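You operate a simulated robot arm through the tools that you are given. There is no shell and no other tool. Be economical: measure what you need, move in short steps, check, and stop when the job is done.

The job below is to be done with a simulated robot arm. You get a single attempt, and the scene is never put back.

Task
Put the pack from the tester in the box with its hour, lid it and switch the tester off.
Fine: load dial back to 10.

The check looks at the end state, three seconds after you hand in, the way a careful person would. Anything else that was tipped, shoved, dropped, spilled or broken makes it a failure. Lids that push on must go on centred and level and be pressed home; caps that screw on are set level and turned clockwise until they are tight.

Robot
A 6-joint arm with a two-finger parallel gripper, fixed in place. Base frame: the origin is at the foot of the arm, x ahead of it, y to its left, z up; the work surface is at about z = 0. Units: mm, degrees, N and s.
With the tool pointing down near the work surface it reaches from about 120 to 500 mm from the base axis. Its first joint turns from -72.0 to 72.0 degrees. Payload 0.65 kg.
The TCP is the grasp point between the finger pads, 25 mm short of the fingertips. In the tool frame z runs along the fingers and y along their closing line. Largest opening 76 mm; finger width 18, thickness 10; the body of the gripper, 36 by 78 mm, starts 45 mm behind the TCP.
Orientation is told as [roll, pitch, yaw] about the base's x, y, z axes, in that order, counted from this pose: with the fingers straight down and closing along the base's y, the tool's x points along the base's -x, its y along +y and its z along -z.

Tools
- The arm moves only by the tool nudge_tool. Its argument "deltas" is a list that holds one entry, the list of rows, each a list of 7 numbers: the turn, a rotation vector about the tool's x, y, z in degrees, then the shift along the tool's x, y, z in mm, then the closure, from 0 (fully open) to 1 (shut). In form: [[[rx, ry, rz, dx, dy, dz, grip], ...]]. A call has 1 to 10 rows; each row is the pose to reach, as a shift and turn from the pose commanded when the call began, along the tool's axes at that moment. Each row takes 0.2 s and may step no farther than 50 mm and 8.6 degrees from the row before; otherwise, or with a gripper value out of range, the whole call is refused. A pose out of reach is approached as far as the arm can. The call stops where the force on the tool passes 40 N (or 10 N more than at its start, if that is more) or the arm is blocked; 0.2 s more then pass. The fingers move at their own pace (about 108 mm/s each) and stop on an object; they squeeze with about 39 N. The grip force told is the motor's: it shows also when the fingers shut on nothing. Time passes only in rows, and 0.2 s behind the last, so rows that repeat a pose let the fingers close. The reply holds the time, the measured pose of the TCP, the force on the tool along the base axes, the opening and the grip force, in the units named above and with some noise, with the torque about the TCP (base axes, N m) and any sound that the robot's microphone picked up, and new pictures: "pictures" is both (left out), scene, wrist or none.
- Cameras (640 x 400 px; columns grow to the right, rows downward): "scene" is fixed at [75.5, 296, 394]; the picture's right is [-0.51, -0.86, 0.00], its down [-0.55, 0.33, -0.77] and it looks along [0.66, -0.39, -0.64] (base axes); focal length 214 px, centre (320, 200). "wrist" rides on the gripper at [58, 11, -81] in the tool frame; the picture's right is [-0.18, 0.98, 0.00], its down [-0.75, -0.14, -0.64] and it looks along [-0.63, -0.12, 0.77] (tool axes); focal length 243 px, centre (320, 200). There is no depth. A picture from a camera that has moved, and an enlarged one, comes with that camera's place and axes in the base frame and with its lens.
- close_up(camera, box): a new picture of the part [left, top, right, bottom] of that camera's present view, enlarged. It takes no simulated time.
- close_job(): hands the job in; it is judged then, once.

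Work in short steps. Places have to be worked out from the pictures, the camera data and where the tool is seen: move nearer, look again, correct. Check each grasp and each placing, and mend what went wrong. You have 120 turns and 200 pictures in all, those below and enlarged ones among them. Open the gripper and draw the arm clear of the work before you hand the job in, unless the task says otherwise; then end with one line.

The tools are called as name(argument=value, ...) on one line, values as JSON. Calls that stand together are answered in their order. nudge_tool: Moves the arm, as the interface text tells. Its arguments: {"type":"object","properties":{"deltas":{"type":"array","items":{"type":"array","items":{"type":"array","items":{"type":"number"}}}},"pictures":{"type":"string","enum":["both","scene","wrist","none"]}},"required":["deltas"]} The other tools are called the same way: close_up (camera, box) takes an enlarged picture of a part of a camera's view; close_job () hands the job in.

At the start:

```text
t: 0.0
ee_pos: [234.9, 62.8, 336.6]
tcp_rot: [0.0, 0.0, 0.0]
wrist_force: [0.4, 0.1, -0.2]
ft_torque: [-0.02, 0.0, 0.03]
finger_gap: 75.9
grip_force: 0.1
```

scene: 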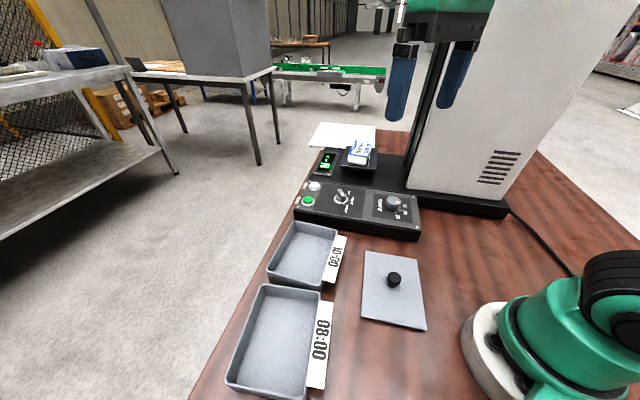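
wrist: 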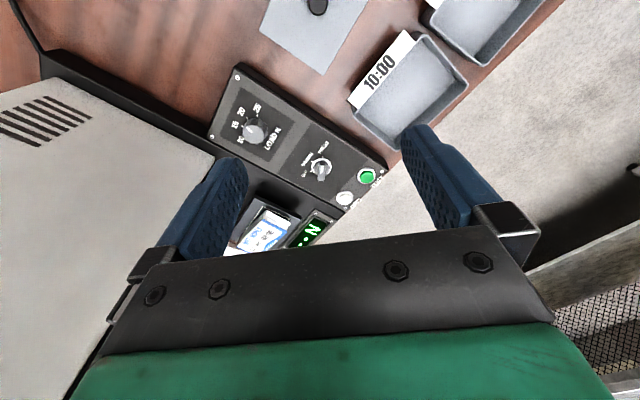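

I see two boxes (10:00 and 08:00), one lid, and the tester with pack, display, dial and switch. I'll enlarge the details first.

close_up(camera="scene", box=[280, 110, 440, 240])

close_up(camera="wrist", box=[200, 60, 400, 260])

close_up(camera="scene", box=[215, 210, 455, 400])

```text
3.08 times, centred on (360, 175) of scene
camera zoom: at [75.5, 296.0, 394.0], right [-0.51, -0.86, 0.0], down [-0.55, 0.33, -0.77], along [0.66, -0.39, -0.64], focal length 660 px, centre (197, 277)
```

zoom: 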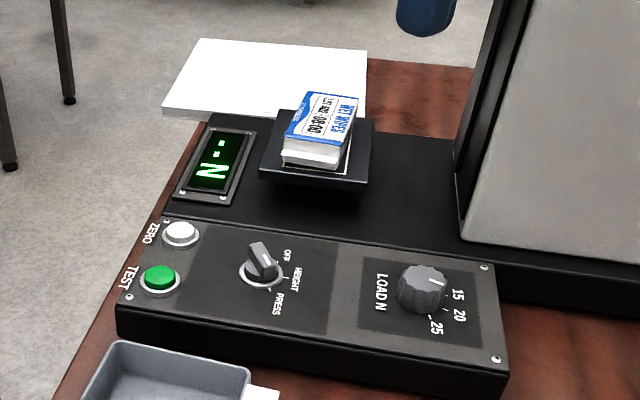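

```text
2.00 times, centred on (300, 160) of wrist
camera zoom: at [176.8, 74.9, 415.3], right [0.18, 0.98, 0.0], down [0.75, -0.14, 0.64], along [0.63, -0.12, -0.77], focal length 485 px, centre (360, 280)
```

zoom: 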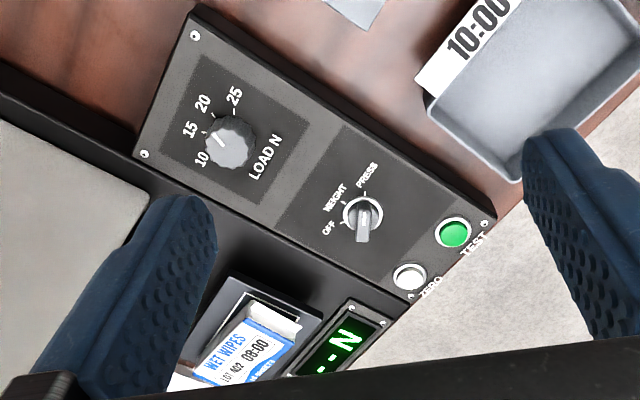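

```text
2.11 times, centred on (335, 305) of scene
camera zoom: at [75.5, 296.0, 394.0], right [-0.51, -0.86, 0.0], down [-0.55, 0.33, -0.77], along [0.66, -0.39, -0.64], focal length 452 px, centre (288, -21)
```

zoom: 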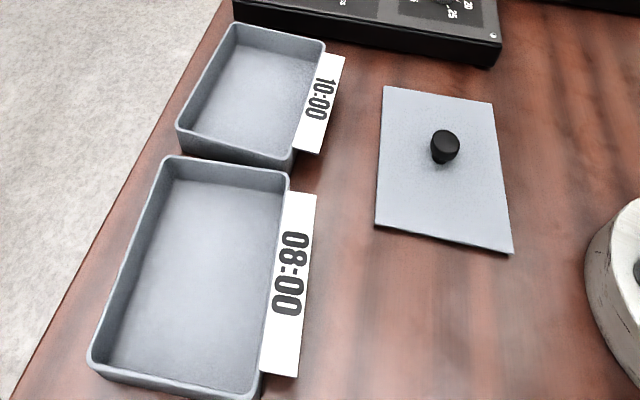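

The pack reads LOT 402 08:00, so it goes into the 08:00 box. I'll move the tool lower over the panel for a better view of dial, switch and pack.

nudge_tool(deltas=[[[0, 0, 0, 15, -20, 30, 0], [0, 0, 0, 30, -40, 60, 0], [0, 0, 0, 45, -60, 90, 0], [0, 0, 0, 60, -70, 110, 0]]])

```text
t: 1.0
ee_pos: [176.0, -3.8, 225.3]
tcp_rot: [0.0, 0.1, 0.1]
wrist_force: [-0.1, -0.7, -0.2]
ft_torque: [-0.04, 0.0, -0.02]
finger_gap: 76.3
grip_force: 0.1
camera wrist: at [117.8, 6.7, 304.3], right [0.18, 0.98, 0.0], down [0.75, -0.14, 0.64], along [0.63, -0.12, -0.77], focal length 243 px, centre (320, 200)
```

scene: 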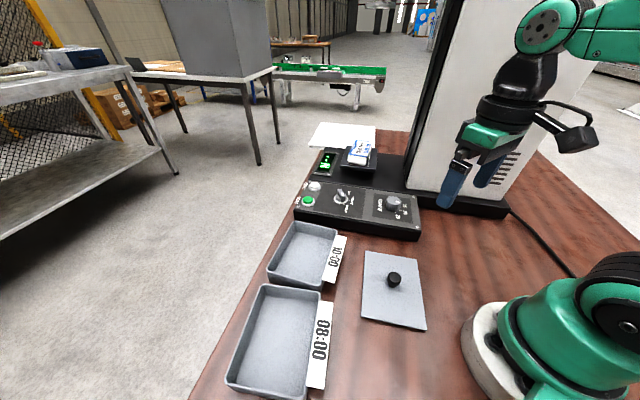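
wrist: 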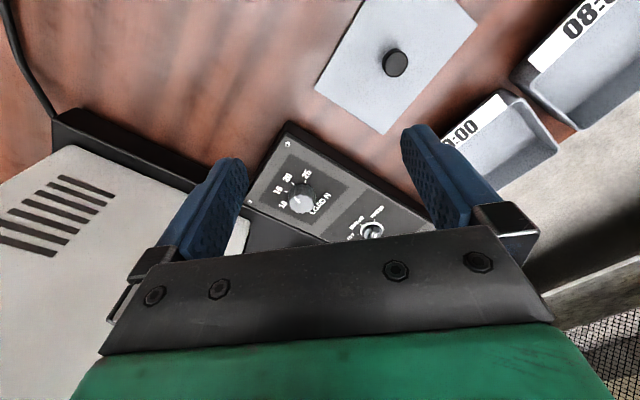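

close_up(camera="wrist", box=[240, 120, 440, 245])

close_up(camera="scene", box=[290, 120, 410, 220])

```text
3.20 times, centred on (340, 182) of wrist
camera zoom: at [117.8, 6.7, 304.3], right [0.18, 0.98, 0.0], down [0.75, -0.14, 0.64], along [0.63, -0.12, -0.77], focal length 776 px, centre (256, 256)
```

zoom: 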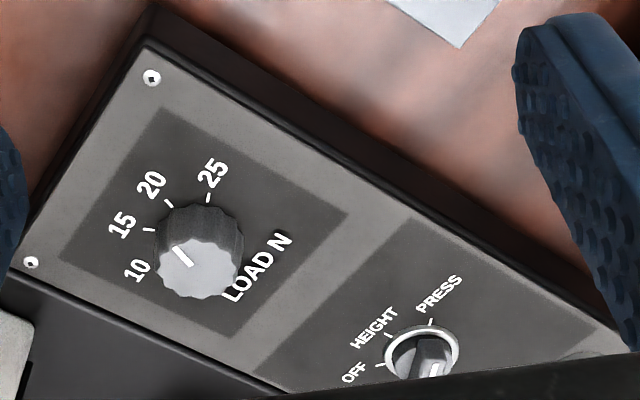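

```text
4.00 times, centred on (350, 170) of scene
camera zoom: at [75.6, 296.0, 394.0], right [-0.51, -0.86, 0.0], down [-0.55, 0.33, -0.77], along [0.66, -0.39, -0.64], focal length 858 px, centre (200, 320)
```

zoom: 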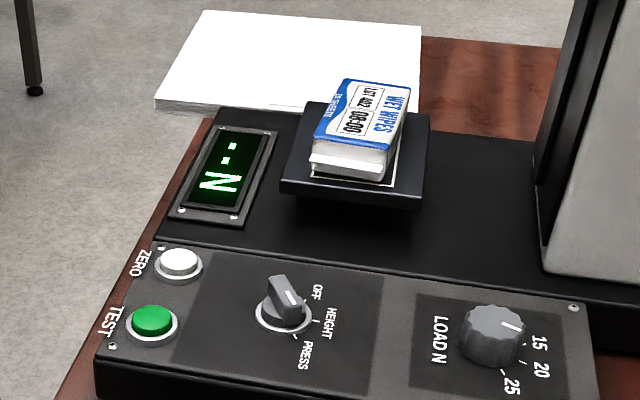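

The dial and switch pointers aren't certain yet. I'll move forward and up so the panel and pack both fall between the fingers in the wrist view.

nudge_tool(deltas=[[[0, 0, 0, -40, 0, -10, 0], [0, 0, 0, -80, 0, -20, 0], [0, 0, 0, -120, 0, -25, 0]]], pictures="wrist")

close_up(camera="wrist", box=[230, 90, 430, 250])

```text
t: 1.8
ee_pos: [295.4, -7.1, 251.3]
tcp_rot: [0.0, 0.0, 0.1]
wrist_force: [0.5, -0.7, 0.6]
ft_torque: [0.0, 0.01, 0.0]
finger_gap: 76.1
grip_force: 0.0
camera wrist: at [238.0, 5.5, 330.5], right [0.18, 0.98, 0.0], down [0.75, -0.14, 0.64], along [0.63, -0.12, -0.77], focal length 243 px, centre (320, 200)
```

wrist: 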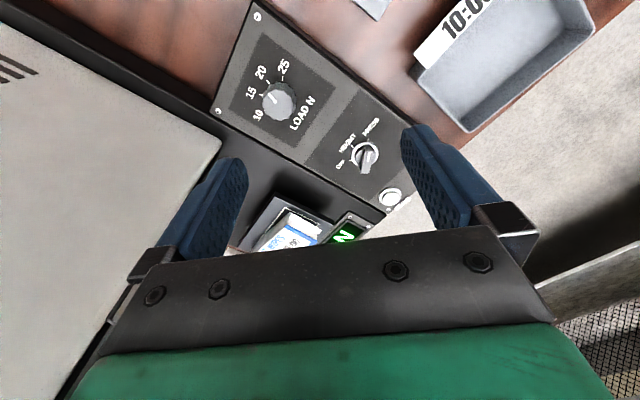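

```text
2.50 times, centred on (330, 170) of wrist
camera zoom: at [238.0, 5.5, 330.5], right [0.18, 0.98, 0.0], down [0.75, -0.14, 0.64], along [0.63, -0.12, -0.77], focal length 606 px, centre (295, 275)
```

zoom: 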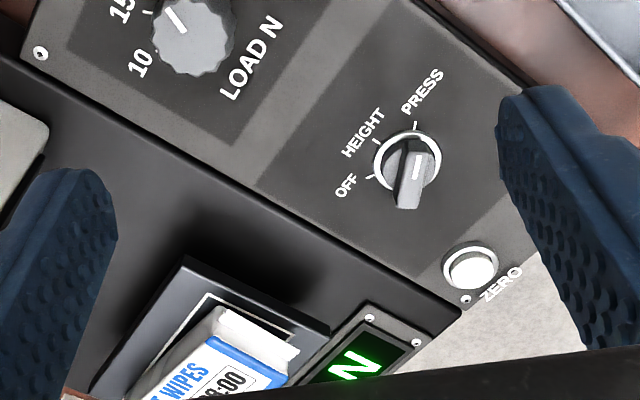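

The switch's white line points to PRESS; the column corner sits near (357,-148), so there is room. I'll move further forward to see the whole pack.

nudge_tool(deltas=[[[0, 0, 0, -40, -10, -3, 0], [0, 0, 0, -80, -20, -6, 0], [0, 0, 0, -100, -25, -9, 0]]], pictures="both")

close_up(camera="wrist", box=[230, 90, 430, 250])

```text
t: 2.6
ee_pos: [395.0, -32.6, 260.4]
tcp_rot: [0.1, -0.1, 0.0]
wrist_force: [0.1, 0.7, -0.6]
ft_torque: [-0.03, -0.01, -0.01]
finger_gap: 76.0
grip_force: 0.0
camera wrist: at [336.7, -20.7, 340.2], right [0.18, 0.98, 0.0], down [0.75, -0.14, 0.64], along [0.63, -0.12, -0.77], focal length 243 px, centre (320, 200)
```

scene: 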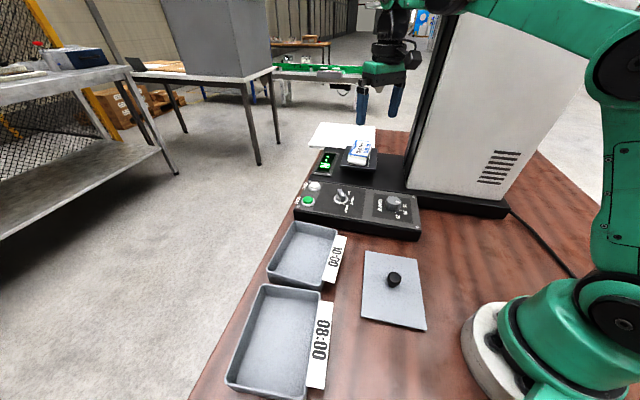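
wrist: 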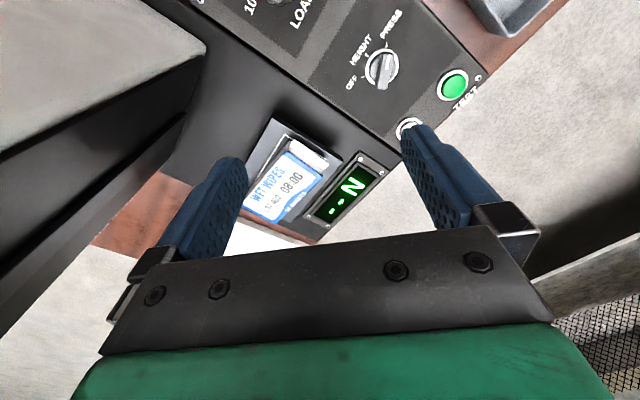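

```text
2.50 times, centred on (330, 170) of wrist
camera zoom: at [336.7, -20.7, 340.2], right [0.18, 0.98, 0.0], down [0.75, -0.14, 0.64], along [0.63, -0.12, -0.77], focal length 606 px, centre (295, 275)
```

zoom: 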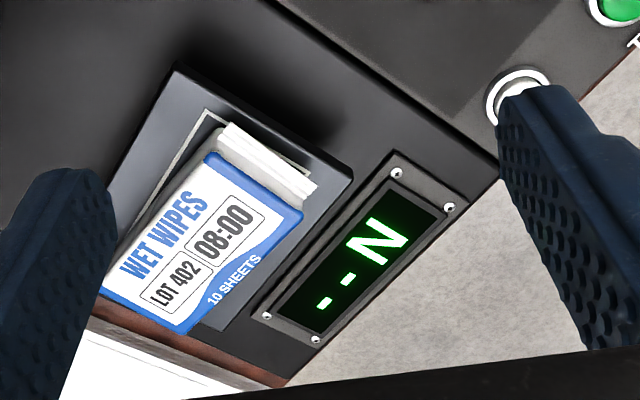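

The pack top is at about z≈95, with its near end near (480,-70), long axis along (0.7,-0.7) and width ≈53. I'll yaw −45° so the fingers close across it, and approach above its near half.

nudge_tool(deltas=[[[0, 0, 7.5, -14, -7, 10, 0], [0, 0, 15, -28, -14, 20, 0], [0, 0, 22.5, -42, -21, 30, 0], [0, 0, 30, -56, -28, 40, 0], [0, 0, 37.5, -70, -35, 50, 0], [0, 0, 45, -85, -42, 60, 0]]], pictures="both")

```text
t: 4.0
ee_pos: [459.6, -72.0, 192.2]
tcp_rot: [0.0, 0.0, -45.2]
wrist_force: [-0.3, 0.3, -0.2]
ft_torque: [-0.01, -0.02, 0.0]
finger_gap: 75.8
grip_force: 0.0
out of reach, approached as far as the arm can: row 5, 6
camera wrist: at [426.6, -22.0, 271.2], right [0.83, 0.56, 0.0], down [0.43, -0.63, 0.64], along [0.36, -0.53, -0.77], focal length 243 px, centre (320, 200)
```

scene: 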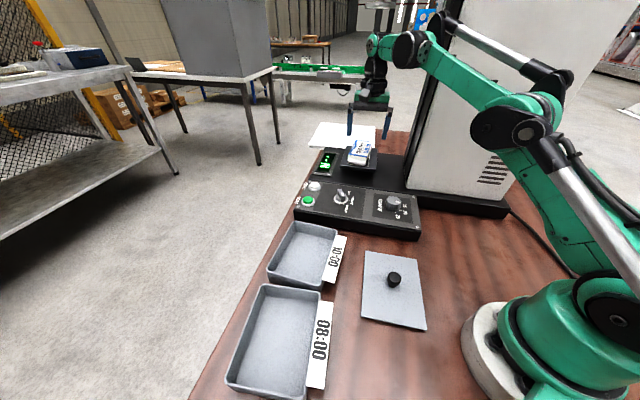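
wrist: 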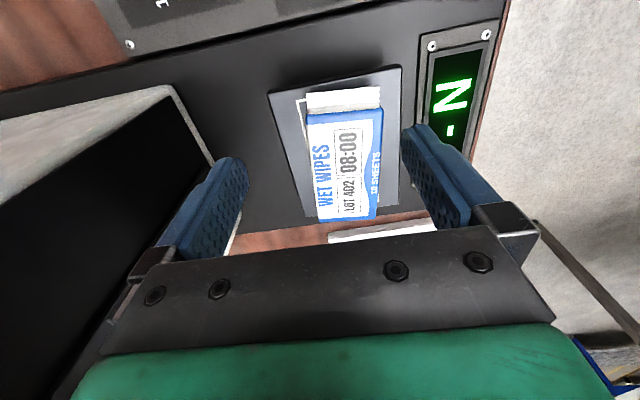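

The arm is reach-limited at this height, and the pack is yawed about 6° further than the tool. I'll turn to match and go down, which should give more reach, then read the pose.

nudge_tool(deltas=[[[0, 0, 3, 0, 0, 25, 0], [0, 0, 6, 0, 0, 50, 0], [0, 0, 6, 0, 0, 65, 0]]], pictures="both")

```text
t: 4.8
ee_pos: [462.8, -70.5, 137.0]
tcp_rot: [0.4, -0.2, -51.0]
wrist_force: [-1.7, -1.2, 23.7]
ft_torque: [0.48, -0.73, -0.06]
finger_gap: 75.0
grip_force: 0.0
stopped in row 3: the force on the tool passed its limit at 88 N (the readings are from after the stop); the commanded pose is now the measured one
camera wrist: at [433.7, -17.6, 215.9], right [0.88, 0.47, 0.01], down [0.36, -0.68, 0.64], along [0.31, -0.56, -0.77], focal length 243 px, centre (320, 200)
```

scene: 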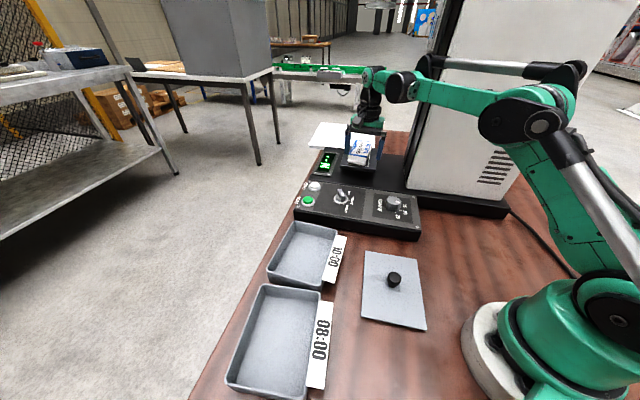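
wrist: 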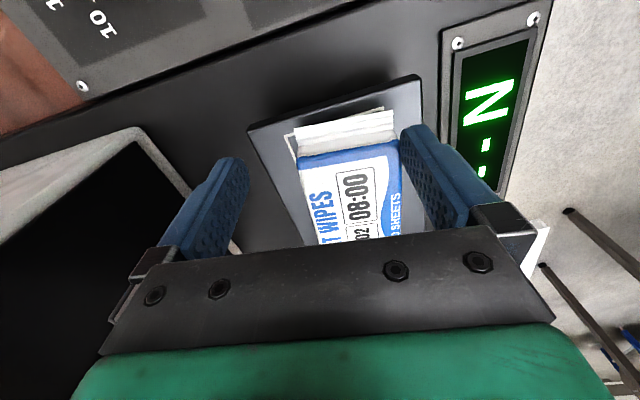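

The right finger has landed on the pack's corner; the pack top is really at about z≈112. I'll back straight up.

nudge_tool(deltas=[[[0, 0, 0, 0, 0, -20, 0], [0, 0, 0, 0, 0, -35, 0]]], pictures="both")

close_up(camera="scene", box=[300, 110, 420, 220])

close_up(camera="wrist", box=[220, 50, 420, 250])

```text
t: 5.4
ee_pos: [460.9, -70.9, 170.9]
tcp_rot: [0.2, -0.1, -51.0]
wrist_force: [-0.1, 0.1, 0.0]
ft_torque: [0.01, 0.0, 0.07]
finger_gap: 76.3
grip_force: 0.0
camera wrist: at [433.7, -18.1, 249.6], right [0.88, 0.47, 0.01], down [0.36, -0.68, 0.64], along [0.31, -0.56, -0.77], focal length 243 px, centre (320, 200)
```

scene: 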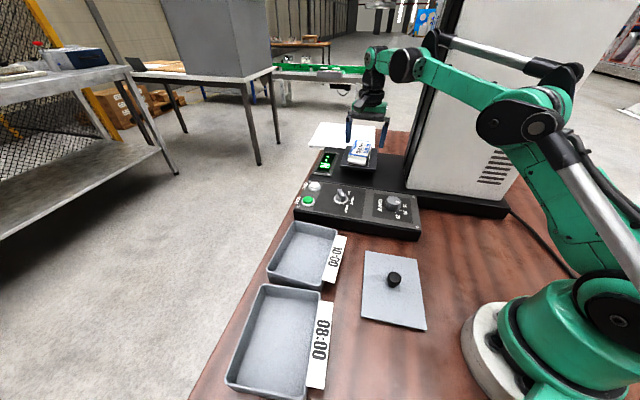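
wrist: 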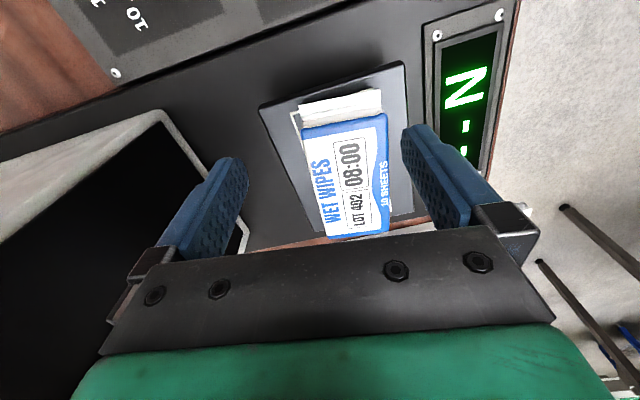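

```text
3.64 times, centred on (360, 165) of scene
camera zoom: at [75.5, 296.0, 394.0], right [-0.51, -0.86, 0.0], down [-0.55, 0.33, -0.77], along [0.66, -0.39, -0.64], focal length 780 px, centre (174, 327)
```

zoom: 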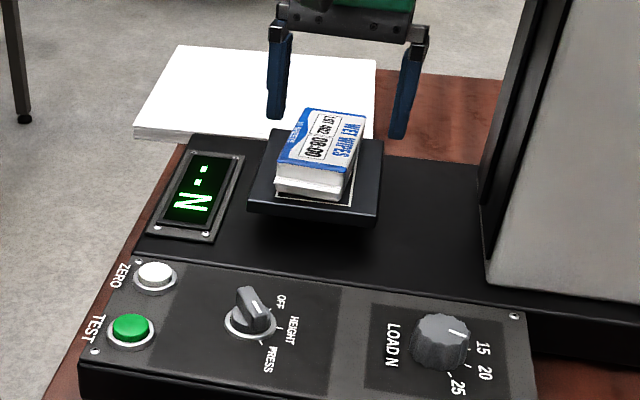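

```text
2.00 times, centred on (320, 150) of wrist
camera zoom: at [433.7, -18.1, 249.6], right [0.88, 0.47, 0.01], down [0.36, -0.68, 0.64], along [0.31, -0.56, -0.77], focal length 485 px, centre (320, 300)
```

zoom: 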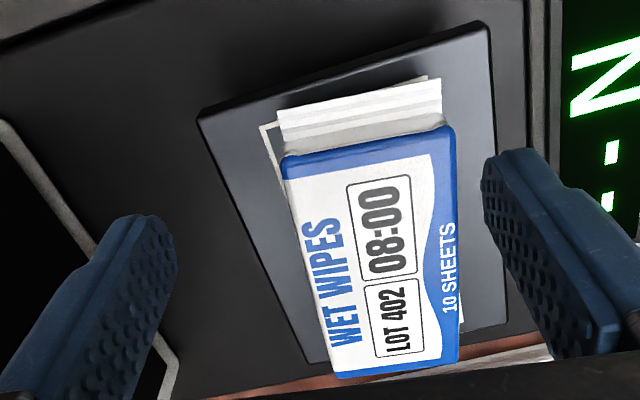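

The pack is undisturbed: 50×100 mm, top at z≈112, near-end midpoint ≈(472,-59). I'm 16 mm too far left, so I'll shift right and outward at z≈150 and see the reach.

nudge_tool(deltas=[[[0, 0, 0, 0, 16, 10, 0], [0, 0, 0, -19, 16, 18, 0], [0, 0, 0, -19, 16, 18, 0]]], pictures="wrist")

```text
t: 6.2
ee_pos: [478.6, -73.9, 149.6]
tcp_rot: [0.4, -0.1, -50.9]
wrist_force: [0.4, 0.2, -0.8]
ft_torque: [0.01, 0.01, 0.04]
finger_gap: 76.1
grip_force: 0.1
out of reach, approached as far as the arm can: row 2, 3
camera wrist: at [450.2, -21.3, 229.6], right [0.88, 0.47, 0.01], down [0.36, -0.68, 0.64], along [0.31, -0.56, -0.77], focal length 243 px, centre (320, 200)
```

wrist: 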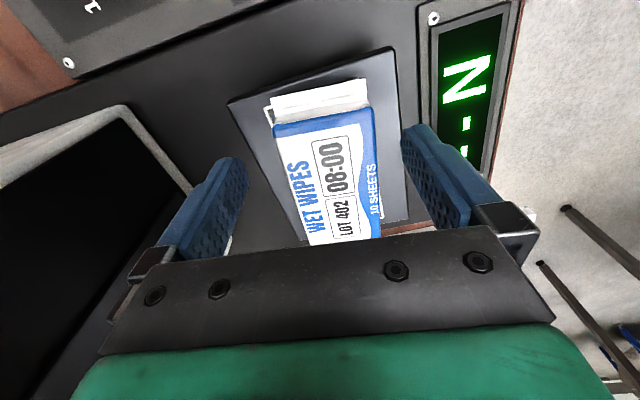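

Now 4 mm lateral correction left, and pack edges are clear of both fingers. I'll descend to about TCP z≈118 while pushing slightly outward.

nudge_tool(deltas=[[[0, 0, 0, 0, 4, 8, 0], [0, 0, 0, 0, 4, 18, 0], [0, 0, 0, 0, 4, 25, 0], [0, 0, 0, 0, 4, 30, 0], [0, 0, 0, -2, 4, 32, 0]]], pictures="both")

close_up(camera="scene", box=[310, 100, 410, 190])

```text
t: 7.4
ee_pos: [483.1, -72.9, 120.3]
tcp_rot: [0.4, -0.1, -50.9]
wrist_force: [0.1, 0.6, 0.6]
ft_torque: [-0.03, 0.0, -0.02]
finger_gap: 76.0
grip_force: 0.0
camera wrist: at [454.7, -20.3, 198.0], right [0.88, 0.47, 0.01], down [0.36, -0.68, 0.64], along [0.31, -0.56, -0.77], focal length 243 px, centre (320, 200)
```

scene: 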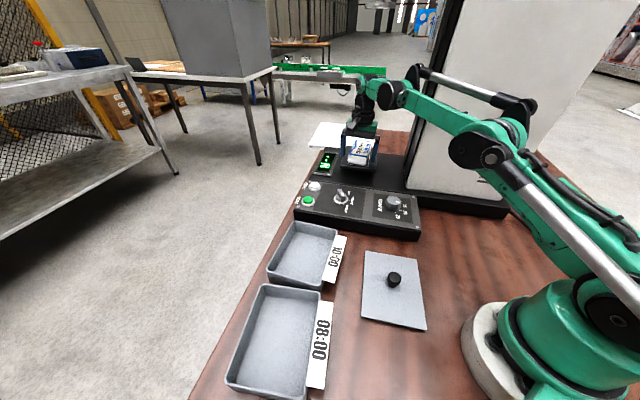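
wrist: 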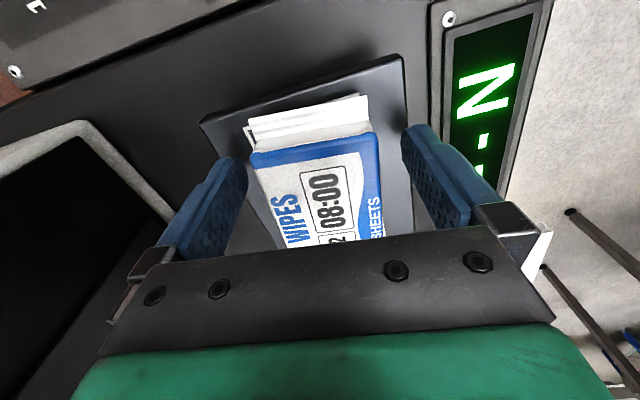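

```text
4.44 times, centred on (360, 145) of scene
camera zoom: at [75.5, 296.0, 394.0], right [-0.51, -0.86, 0.0], down [-0.55, 0.33, -0.77], along [0.66, -0.39, -0.64], focal length 953 px, centre (142, 444)
```

zoom: 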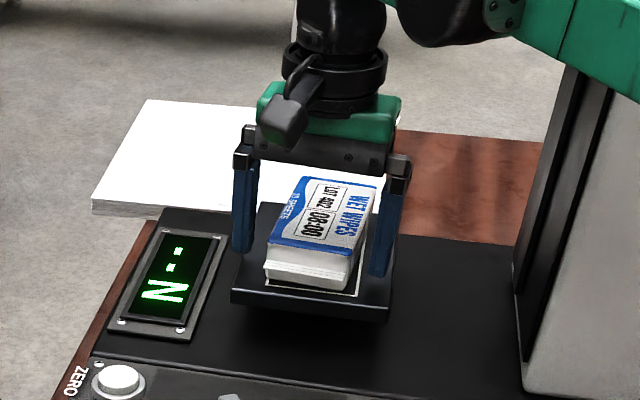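

The fingers straddle the pack and it's centred. I'll move 10 mm outward, 5 mm down, then close.

nudge_tool(deltas=[[[0, 0, 0, -5, 0, 3, 0], [0, 0, 0, -10, 0, 6, 0], [0, 0, 0, -10, 0, 6, 0.2], [0, 0, 0, -10, 0, 6, 1], [0, 0, 0, -10, 0, 6, 1], [0, 0, 0, -10, 0, 6, 1]]], pictures="both")

```text
t: 8.8
ee_pos: [485.4, -82.3, 112.9]
tcp_rot: [0.3, -0.1, -51.0]
wrist_force: [0.6, 0.7, 1.7]
ft_torque: [-0.05, -0.05, 0.05]
finger_gap: 55.4
grip_force: 39.3
out of reach, approached as far as the arm can: row 2, 3, 4, 5, 6
camera wrist: at [458.0, -28.2, 191.2], right [0.88, 0.47, 0.01], down [0.36, -0.68, 0.64], along [0.31, -0.56, -0.77], focal length 243 px, centre (320, 200)
```

scene: 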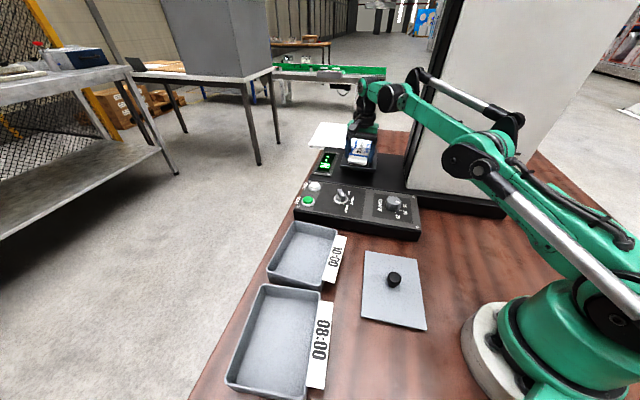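
wrist: 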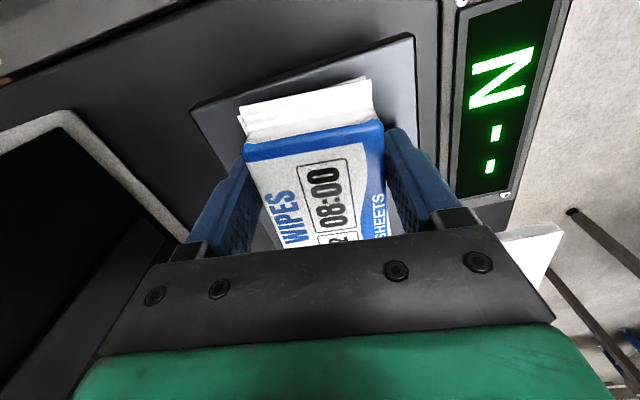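

The pack is gripped (gap 55, 39 N). I'll lift and retract inward, since the reach shrinks with height.

nudge_tool(deltas=[[[0, 0, 0, 2, 0, -8, 1], [0, 0, 0, 8, 0, -20, 1], [0, 0, 0, 25, 0, -40, 1], [0, 0, 0, 50, 0, -60, 1], [0, 0, 0, 80, 0, -75, 1]]], pictures="both")

```text
t: 10.0
ee_pos: [435.7, -17.7, 188.2]
tcp_rot: [0.4, -0.1, -51.1]
wrist_force: [0.2, 0.9, -0.7]
ft_torque: [-0.01, 0.0, -0.01]
finger_gap: 55.1
grip_force: 39.2
camera wrist: at [407.6, 35.3, 267.3], right [0.88, 0.47, 0.01], down [0.36, -0.68, 0.64], along [0.31, -0.56, -0.77], focal length 243 px, centre (320, 200)
```

scene: 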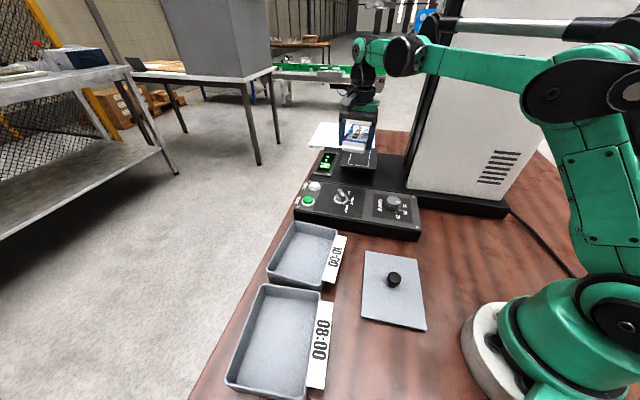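
wrist: 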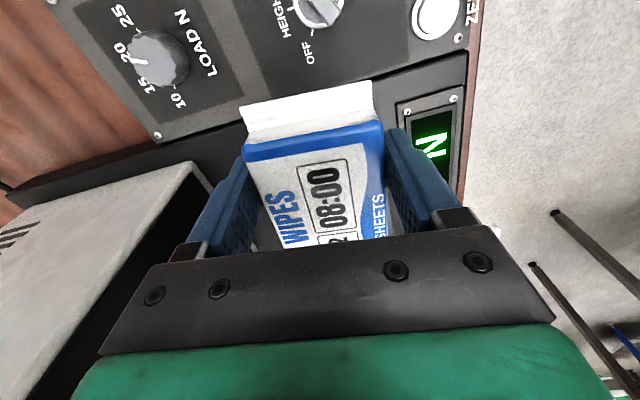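

The pack is held level. I'll carry it to above the 08:00 box along the tool's x axis, keeping height.

nudge_tool(deltas=[[[0, 0, 0, 40, 2, 0, 1], [0, 0, 0, 80, 4, 0, 1], [0, 0, 0, 120, 6, 0, 1], [0, 0, 0, 160, 8, 0, 1], [0, 0, 0, 200, 10, 0, 1], [0, 0, 0, 240, 12, 0, 1], [0, 0, 0, 280, 14, 5, 1], [0, 0, 0, 320, 15, 15, 1], [0, 0, 0, 360, 16, 25, 1], [0, 0, 0, 399, 16, 38, 1]]], pictures="both")

```text
t: 12.2
ee_pos: [195.4, 302.0, 150.2]
tcp_rot: [0.4, -0.1, -51.0]
wrist_force: [-0.2, 1.0, -0.8]
ft_torque: [0.0, 0.04, 0.0]
finger_gap: 55.3
grip_force: 38.7
camera wrist: at [167.7, 355.2, 228.3], right [0.88, 0.47, 0.01], down [0.36, -0.68, 0.64], along [0.31, -0.56, -0.77], focal length 243 px, centre (320, 200)
```

scene: 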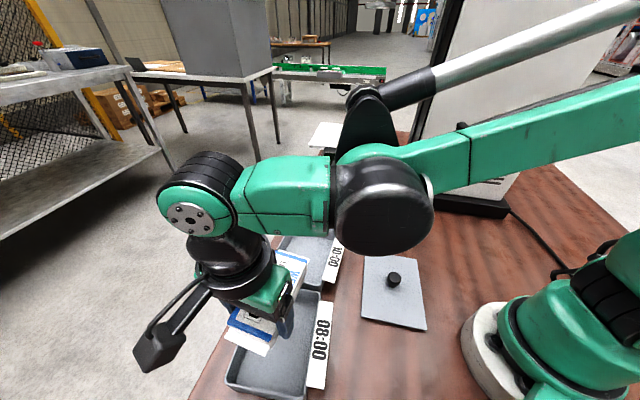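
wrist: 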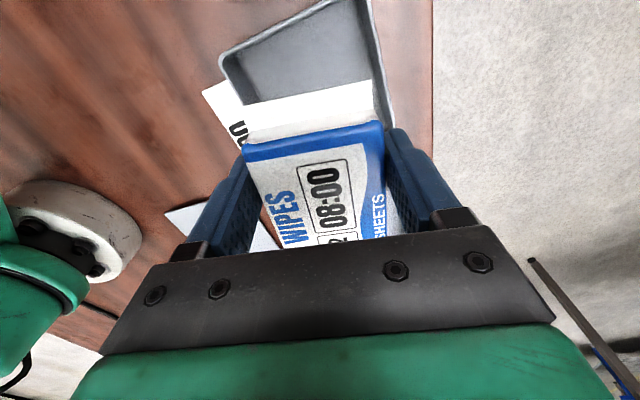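

The box centre works out at ≈(212,288) with long axis ≈ −43°. I'll turn the pack by −8° to align it and lower halfway.

nudge_tool(deltas=[[[0, 0, -4, 0, 0, 20, 1], [0, 0, -8, 0, 0, 40, 1], [0, 0, -8, 0, 0, 65, 1]]], pictures="both")

close_up(camera="scene", box=[190, 240, 350, 400])

```text
t: 13.0
ee_pos: [197.7, 303.0, 81.9]
tcp_rot: [0.4, -0.1, -43.1]
wrist_force: [-0.5, 0.0, -0.8]
ft_torque: [0.02, 0.04, -0.01]
finger_gap: 55.0
grip_force: 38.9
camera wrist: at [161.5, 351.4, 161.9], right [0.8, 0.59, 0.01], down [0.45, -0.62, 0.64], along [0.39, -0.52, -0.77], focal length 243 px, centre (320, 200)
```

scene: 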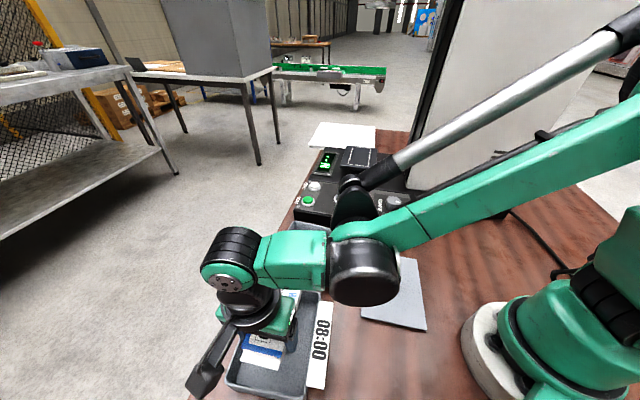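
wrist: 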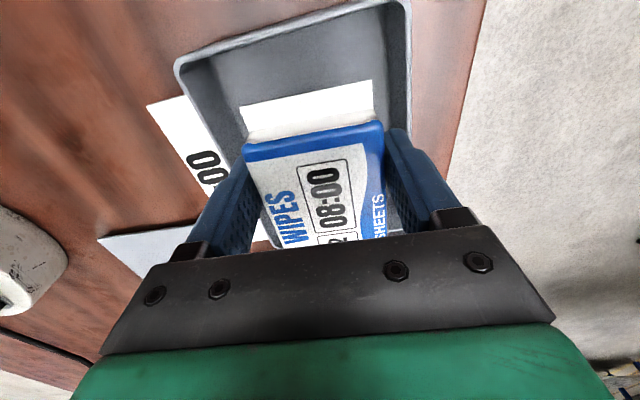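

```text
2.50 times, centred on (270, 320) of scene
camera zoom: at [75.5, 296.0, 394.0], right [-0.51, -0.86, 0.0], down [-0.55, 0.33, -0.77], along [0.66, -0.39, -0.64], focal length 536 px, centre (445, -100)
```

zoom: 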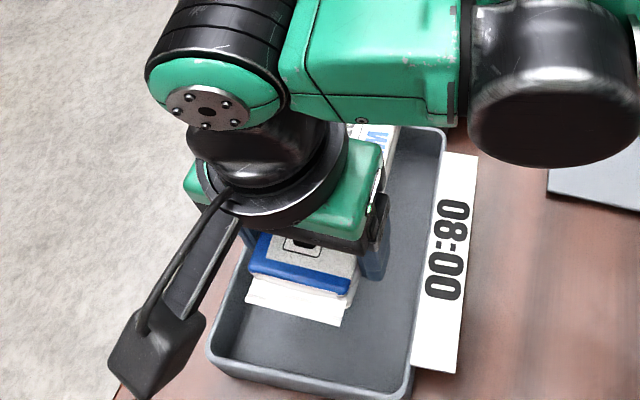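

The box rim in the tool frame shows the pack fits lengthwise; shift 6 mm sideways to centre it and lower to TCP z≈48.

nudge_tool(deltas=[[[0, 0, 0, 0, -6, 8, 1], [0, 0, 0, 0, -6, 18, 1], [0, 0, 0, 0, -6, 26, 1], [0, 0, 0, 0, -6, 31, 1], [0, 0, 0, 0, -6, 34, 1]]], pictures="both")

close_up(camera="scene", box=[190, 240, 350, 400])

```text
t: 14.2
ee_pos: [192.6, 297.3, 50.6]
tcp_rot: [0.3, -0.1, -43.0]
wrist_force: [0.4, -0.2, 0.1]
ft_torque: [0.03, 0.01, 0.02]
finger_gap: 55.2
grip_force: 38.6
camera wrist: at [157.8, 346.1, 129.1], right [0.81, 0.59, 0.01], down [0.45, -0.62, 0.64], along [0.39, -0.52, -0.77], focal length 243 px, centre (320, 200)
```

scene: 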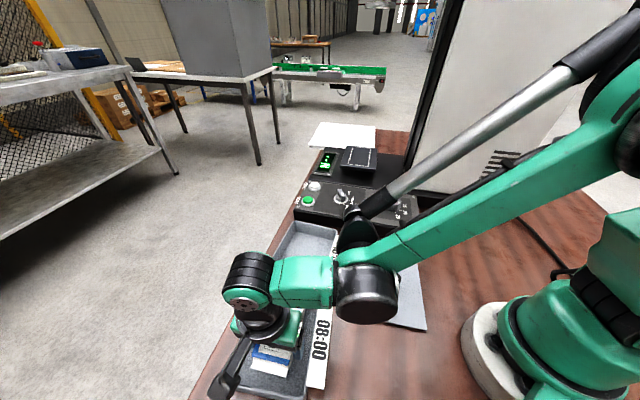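
wrist: 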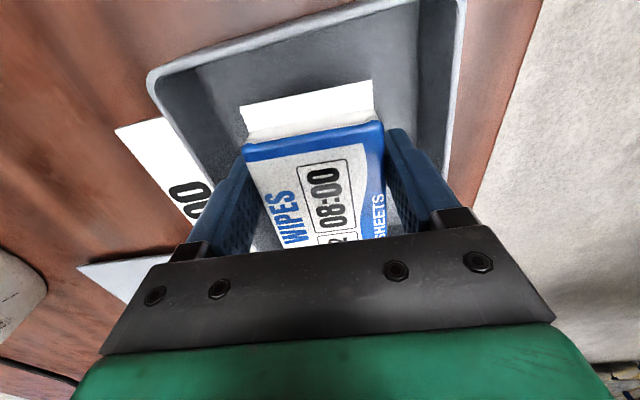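

```text
2.50 times, centred on (270, 320) of scene
camera zoom: at [75.5, 296.0, 394.0], right [-0.51, -0.86, 0.0], down [-0.55, 0.33, -0.77], along [0.66, -0.39, -0.64], focal length 536 px, centre (445, -100)
```

zoom: 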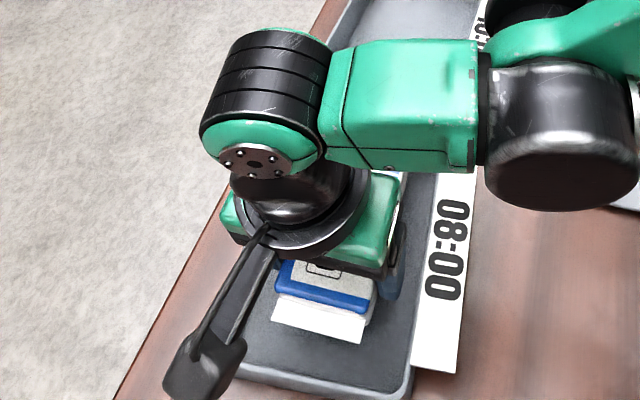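

The width is centred, but the pack sits slightly toward the far wall; I'll shift 6 mm to the near side and lower gently.

nudge_tool(deltas=[[[0, 0, 0, 6, 0, 2, 1], [0, 0, 0, 6, 0, 6, 1], [0, 0, 0, 6, 0, 9, 1], [0, 0, 0, 6, 0, 12, 1], [0, 0, 0, 6, 0, 14, 1]]], pictures="none")

```text
t: 15.4
ee_pos: [189.3, 301.2, 35.9]
tcp_rot: [0.3, -0.1, -43.0]
wrist_force: [-0.2, -0.2, -0.5]
ft_torque: [0.07, -0.01, 0.03]
finger_gap: 55.1
grip_force: 39.0
```

No contact yet at TCP z 36 (fingertips ≈11). I'll lower a few mm more in small steps.

nudge_tool(deltas=[[[0, 0, 0, 0, 0, 1.5, 1], [0, 0, 0, 0, 0, 3, 1], [0, 0, 0, 0, 0, 4.5, 1]]], pictures="both")

```text
t: 16.2
ee_pos: [188.3, 302.5, 32.2]
tcp_rot: [0.3, -0.1, -43.0]
wrist_force: [-0.9, 0.2, -0.7]
ft_torque: [0.01, 0.01, -0.01]
finger_gap: 55.3
grip_force: 39.1
camera wrist: at [154.0, 350.7, 110.5], right [0.81, 0.59, 0.01], down [0.45, -0.62, 0.64], along [0.39, -0.52, -0.77], focal length 243 px, centre (320, 200)
```

scene: 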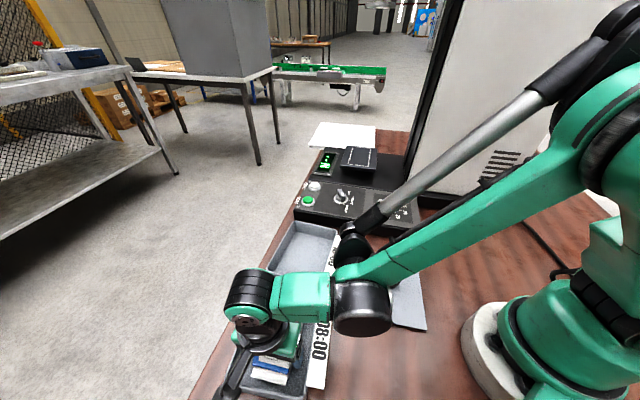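
wrist: 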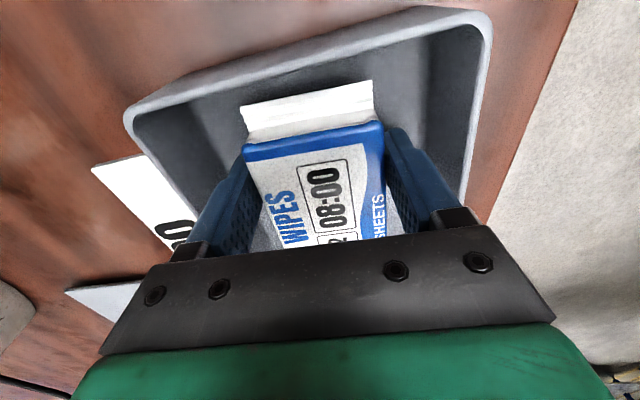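

nudge_tool(deltas=[[[0, 0, 0, 0, 0, 1, 1], [0, 0, 0, 0, 0, 2, 1], [0, 0, 0, 0, 0, 3, 1]]], pictures="none")

```text
t: 17.0
ee_pos: [188.9, 301.4, 28.4]
tcp_rot: [0.3, -0.1, -43.0]
wrist_force: [-0.1, -1.4, 18.4]
ft_torque: [0.09, 0.29, 0.03]
finger_gap: 55.0
grip_force: 39.4
stopped in row 3: the force on the tool passed its limit at 48 N (the readings are from after the stop); the commanded pose is now the measured one
```

Contact with the box floor. I'll open slightly (gap ≈66, to clear the walls) and rise straight up.

nudge_tool(deltas=[[[0, 0, 0, 0, 0, -1, 0.15], [0, 0, 0, 0, 0, -1, 0.13], [0, 0, 0, 0, 0, -15, 0.13], [0, 0, 0, 0, 0, -40, 0.13], [0, 0, 0, 0, 0, -80, 0.13], [0, 0, 0, 0, 0, -120, 0]]], pictures="both")

```text
t: 18.4
ee_pos: [189.3, 300.7, 149.2]
tcp_rot: [0.3, -0.1, -43.0]
wrist_force: [-0.2, -0.3, -0.3]
ft_torque: [-0.05, 0.02, 0.02]
finger_gap: 75.8
grip_force: 0.1
camera wrist: at [153.1, 350.4, 228.5], right [0.81, 0.59, 0.0], down [0.45, -0.62, 0.64], along [0.38, -0.52, -0.76], focal length 243 px, centre (320, 200)
```

scene: 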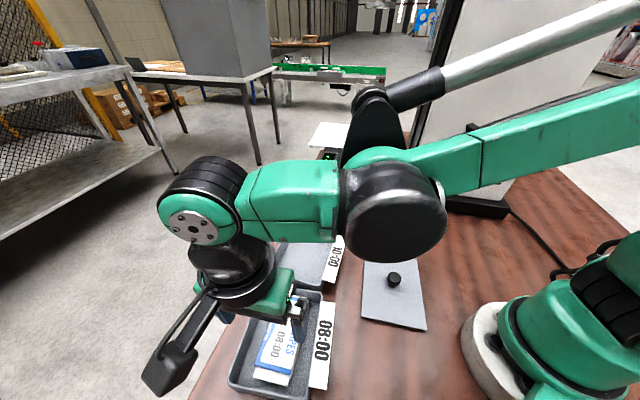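
wrist: 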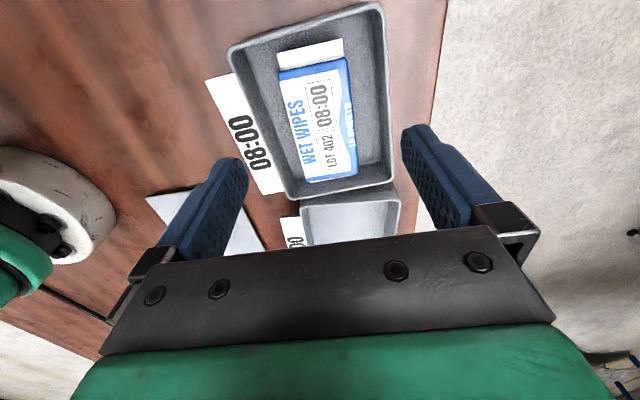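

The pack is lying flat in the 08:00 box. I'll zoom in here to measure the box rim for the lid.

close_up(camera="wrist", box=[210, 0, 420, 220])

close_up(camera="scene", box=[350, 240, 440, 340])

```text
1.82 times, centred on (315, 110) of wrist
camera zoom: at [153.1, 350.4, 228.5], right [0.81, 0.59, 0.0], down [0.45, -0.62, 0.64], along [0.38, -0.52, -0.76], focal length 441 px, centre (329, 364)
```

zoom: 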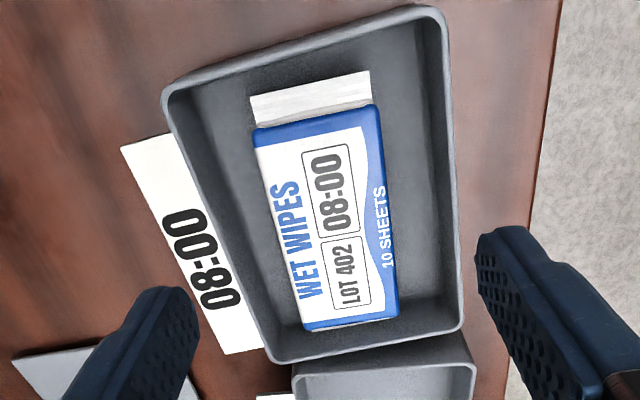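

```text
4.00 times, centred on (395, 290) of scene
camera zoom: at [75.5, 296.0, 394.0], right [-0.51, -0.86, 0.0], down [-0.55, 0.33, -0.77], along [0.66, -0.39, -0.64], focal length 858 px, centre (20, -160)
```

zoom: 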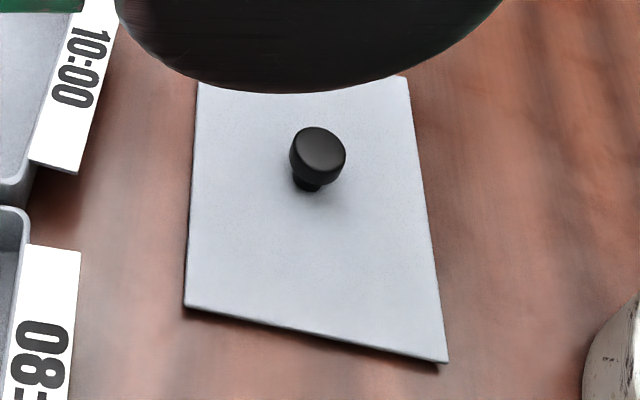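

Box centre ≈(206,287), rim z≈39, yaw ≈ −41°; outer ≈103×133. Next I'll go over the lid and look at its knob.

nudge_tool(deltas=[[[0, 0, 0, -23, -28, 0, 0], [0, 0, 0, -46, -57, 0, 0], [0, 0, 0, -69, -85, 0, 0], [0, 0, 0, -92, -114, 0, 0], [0, 0, 0, -115, -142, 5, 0], [0, 0, 0, -137, -170, 10, 0]]], pictures="both")

close_up(camera="wrist", box=[210, 0, 420, 220])

close_up(camera="scene", box=[215, 220, 435, 400])

```text
t: 19.8
ee_pos: [171.5, 85.0, 137.8]
tcp_rot: [0.2, -0.1, -43.1]
wrist_force: [-0.2, 0.5, 0.4]
ft_torque: [0.01, 0.01, 0.0]
finger_gap: 76.3
grip_force: 0.1
camera wrist: at [136.7, 133.4, 216.8], right [0.8, 0.59, 0.0], down [0.45, -0.62, 0.64], along [0.38, -0.52, -0.77], focal length 243 px, centre (320, 200)
```

scene: 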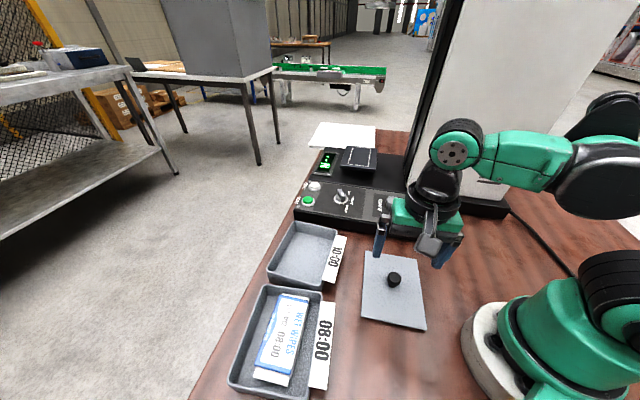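
wrist: 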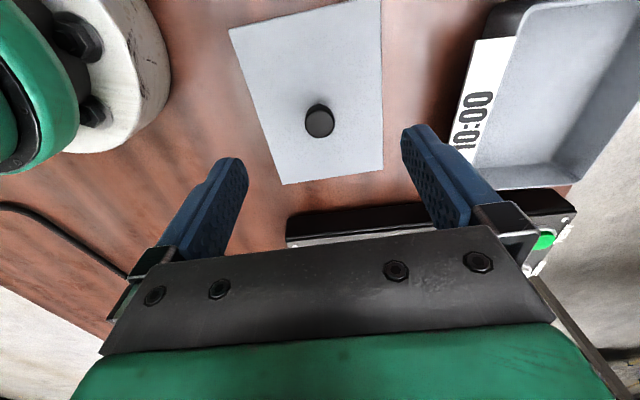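

```text
1.82 times, centred on (315, 110) of wrist
camera zoom: at [136.7, 133.4, 216.8], right [0.8, 0.59, 0.0], down [0.45, -0.62, 0.64], along [0.38, -0.52, -0.77], focal length 441 px, centre (329, 364)
```

zoom: 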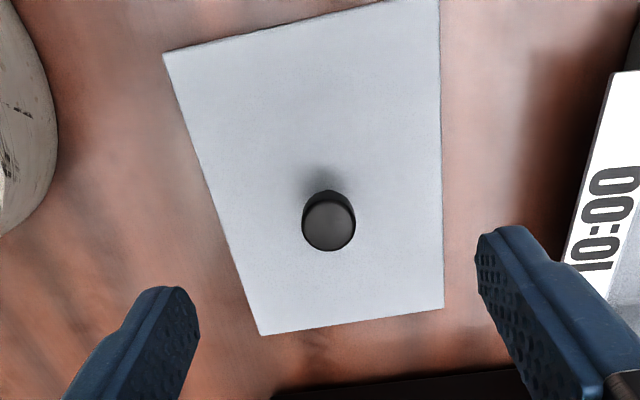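

```text
2.22 times, centred on (325, 310) of scene
camera zoom: at [75.5, 296.0, 394.0], right [-0.51, -0.86, 0.0], down [-0.55, 0.33, -0.77], along [0.66, -0.39, -0.64], focal length 477 px, centre (309, -44)
```

zoom: 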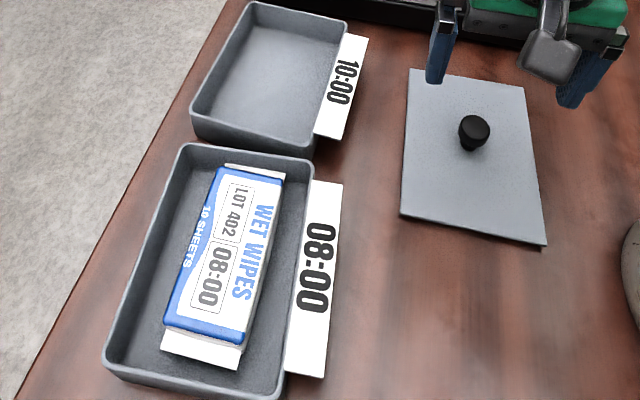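

Lid measured: ≈105×137, centre ≈(181,71), yaw ≈ −43.7°, knob Ø≈23 with top at z≈30. I'll move above the knob and descend to TCP z≈60.

nudge_tool(deltas=[[[0, 0, 0.6, -18, -3.7, 25, 0], [0, 0, 0.6, -18, -3.7, 55, 0], [0, 0, 0.6, -18, -3.7, 78, 0]]], pictures="wrist")

close_up(camera="scene", box=[340, 200, 460, 340])

```text
t: 20.6
ee_pos: [184.6, 68.4, 59.0]
tcp_rot: [0.2, -0.1, -43.6]
wrist_force: [0.5, 0.0, -0.1]
ft_torque: [0.04, 0.01, 0.0]
finger_gap: 76.0
grip_force: 0.1
camera wrist: at [150.0, 118.0, 138.4], right [0.81, 0.58, 0.0], down [0.45, -0.62, 0.64], along [0.38, -0.52, -0.76], focal length 243 px, centre (320, 200)
```

wrist: 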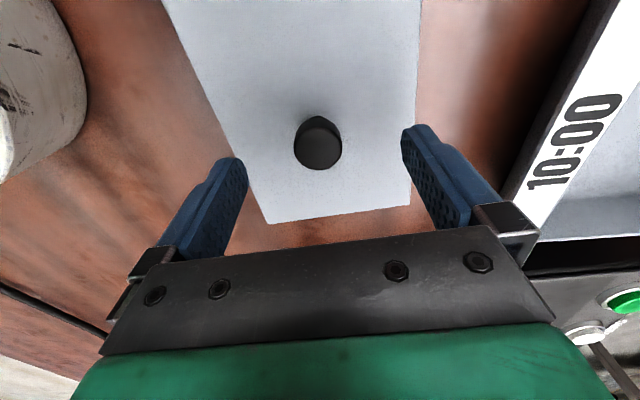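

```text
2.86 times, centred on (400, 270) of scene
camera zoom: at [75.6, 296.0, 394.0], right [-0.51, -0.86, 0.0], down [-0.55, 0.33, -0.77], along [0.66, -0.39, -0.64], focal length 613 px, centre (91, 0)
```

zoom: 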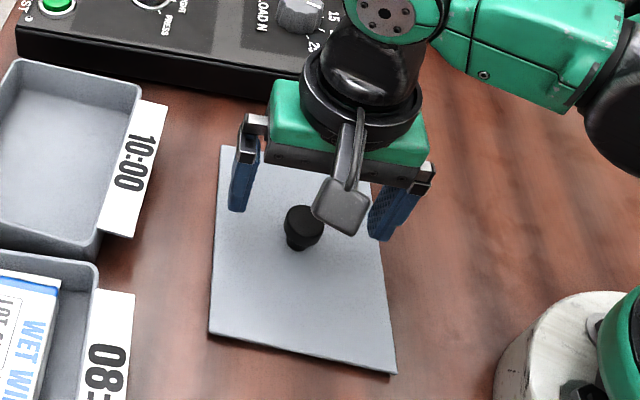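

The knob is centred between the fingertips. I'll descend 18 mm and close on it.

nudge_tool(deltas=[[[0, 0, 0, 2, 0, 8, 0], [0, 0, 0, 2, 0, 14, 0], [0, 0, 0, 2, 0, 18, 0], [0, 0, 0, 2, 0, 18, 0.5], [0, 0, 0, 2, 0, 18, 1], [0, 0, 0, 2, 0, 18, 1], [0, 0, 0, 2, 0, 18, 1]]], pictures="wrist")

close_up(camera="scene", box=[340, 200, 460, 340])

```text
t: 22.2
ee_pos: [183.4, 69.8, 42.5]
tcp_rot: [0.1, 0.0, -43.6]
wrist_force: [0.8, -0.9, -0.2]
ft_torque: [-0.03, 0.02, 0.0]
finger_gap: 22.5
grip_force: 39.0
camera wrist: at [148.2, 119.5, 120.7], right [0.81, 0.58, 0.0], down [0.45, -0.62, 0.64], along [0.38, -0.52, -0.77], focal length 243 px, centre (320, 200)
```

wrist: 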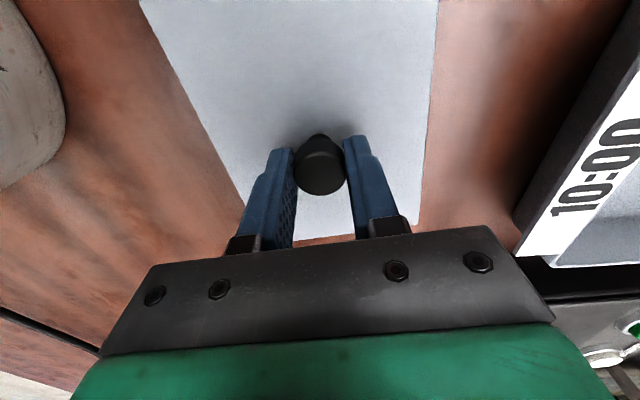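

```text
2.86 times, centred on (400, 270) of scene
camera zoom: at [75.5, 296.0, 394.0], right [-0.51, -0.86, 0.0], down [-0.55, 0.33, -0.77], along [0.66, -0.39, -0.64], focal length 613 px, centre (91, 0)
```

zoom: 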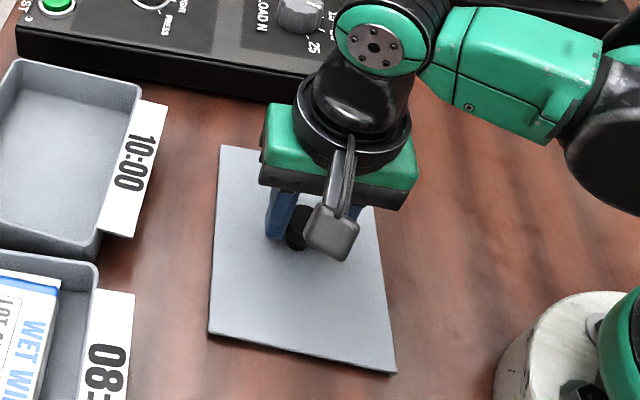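

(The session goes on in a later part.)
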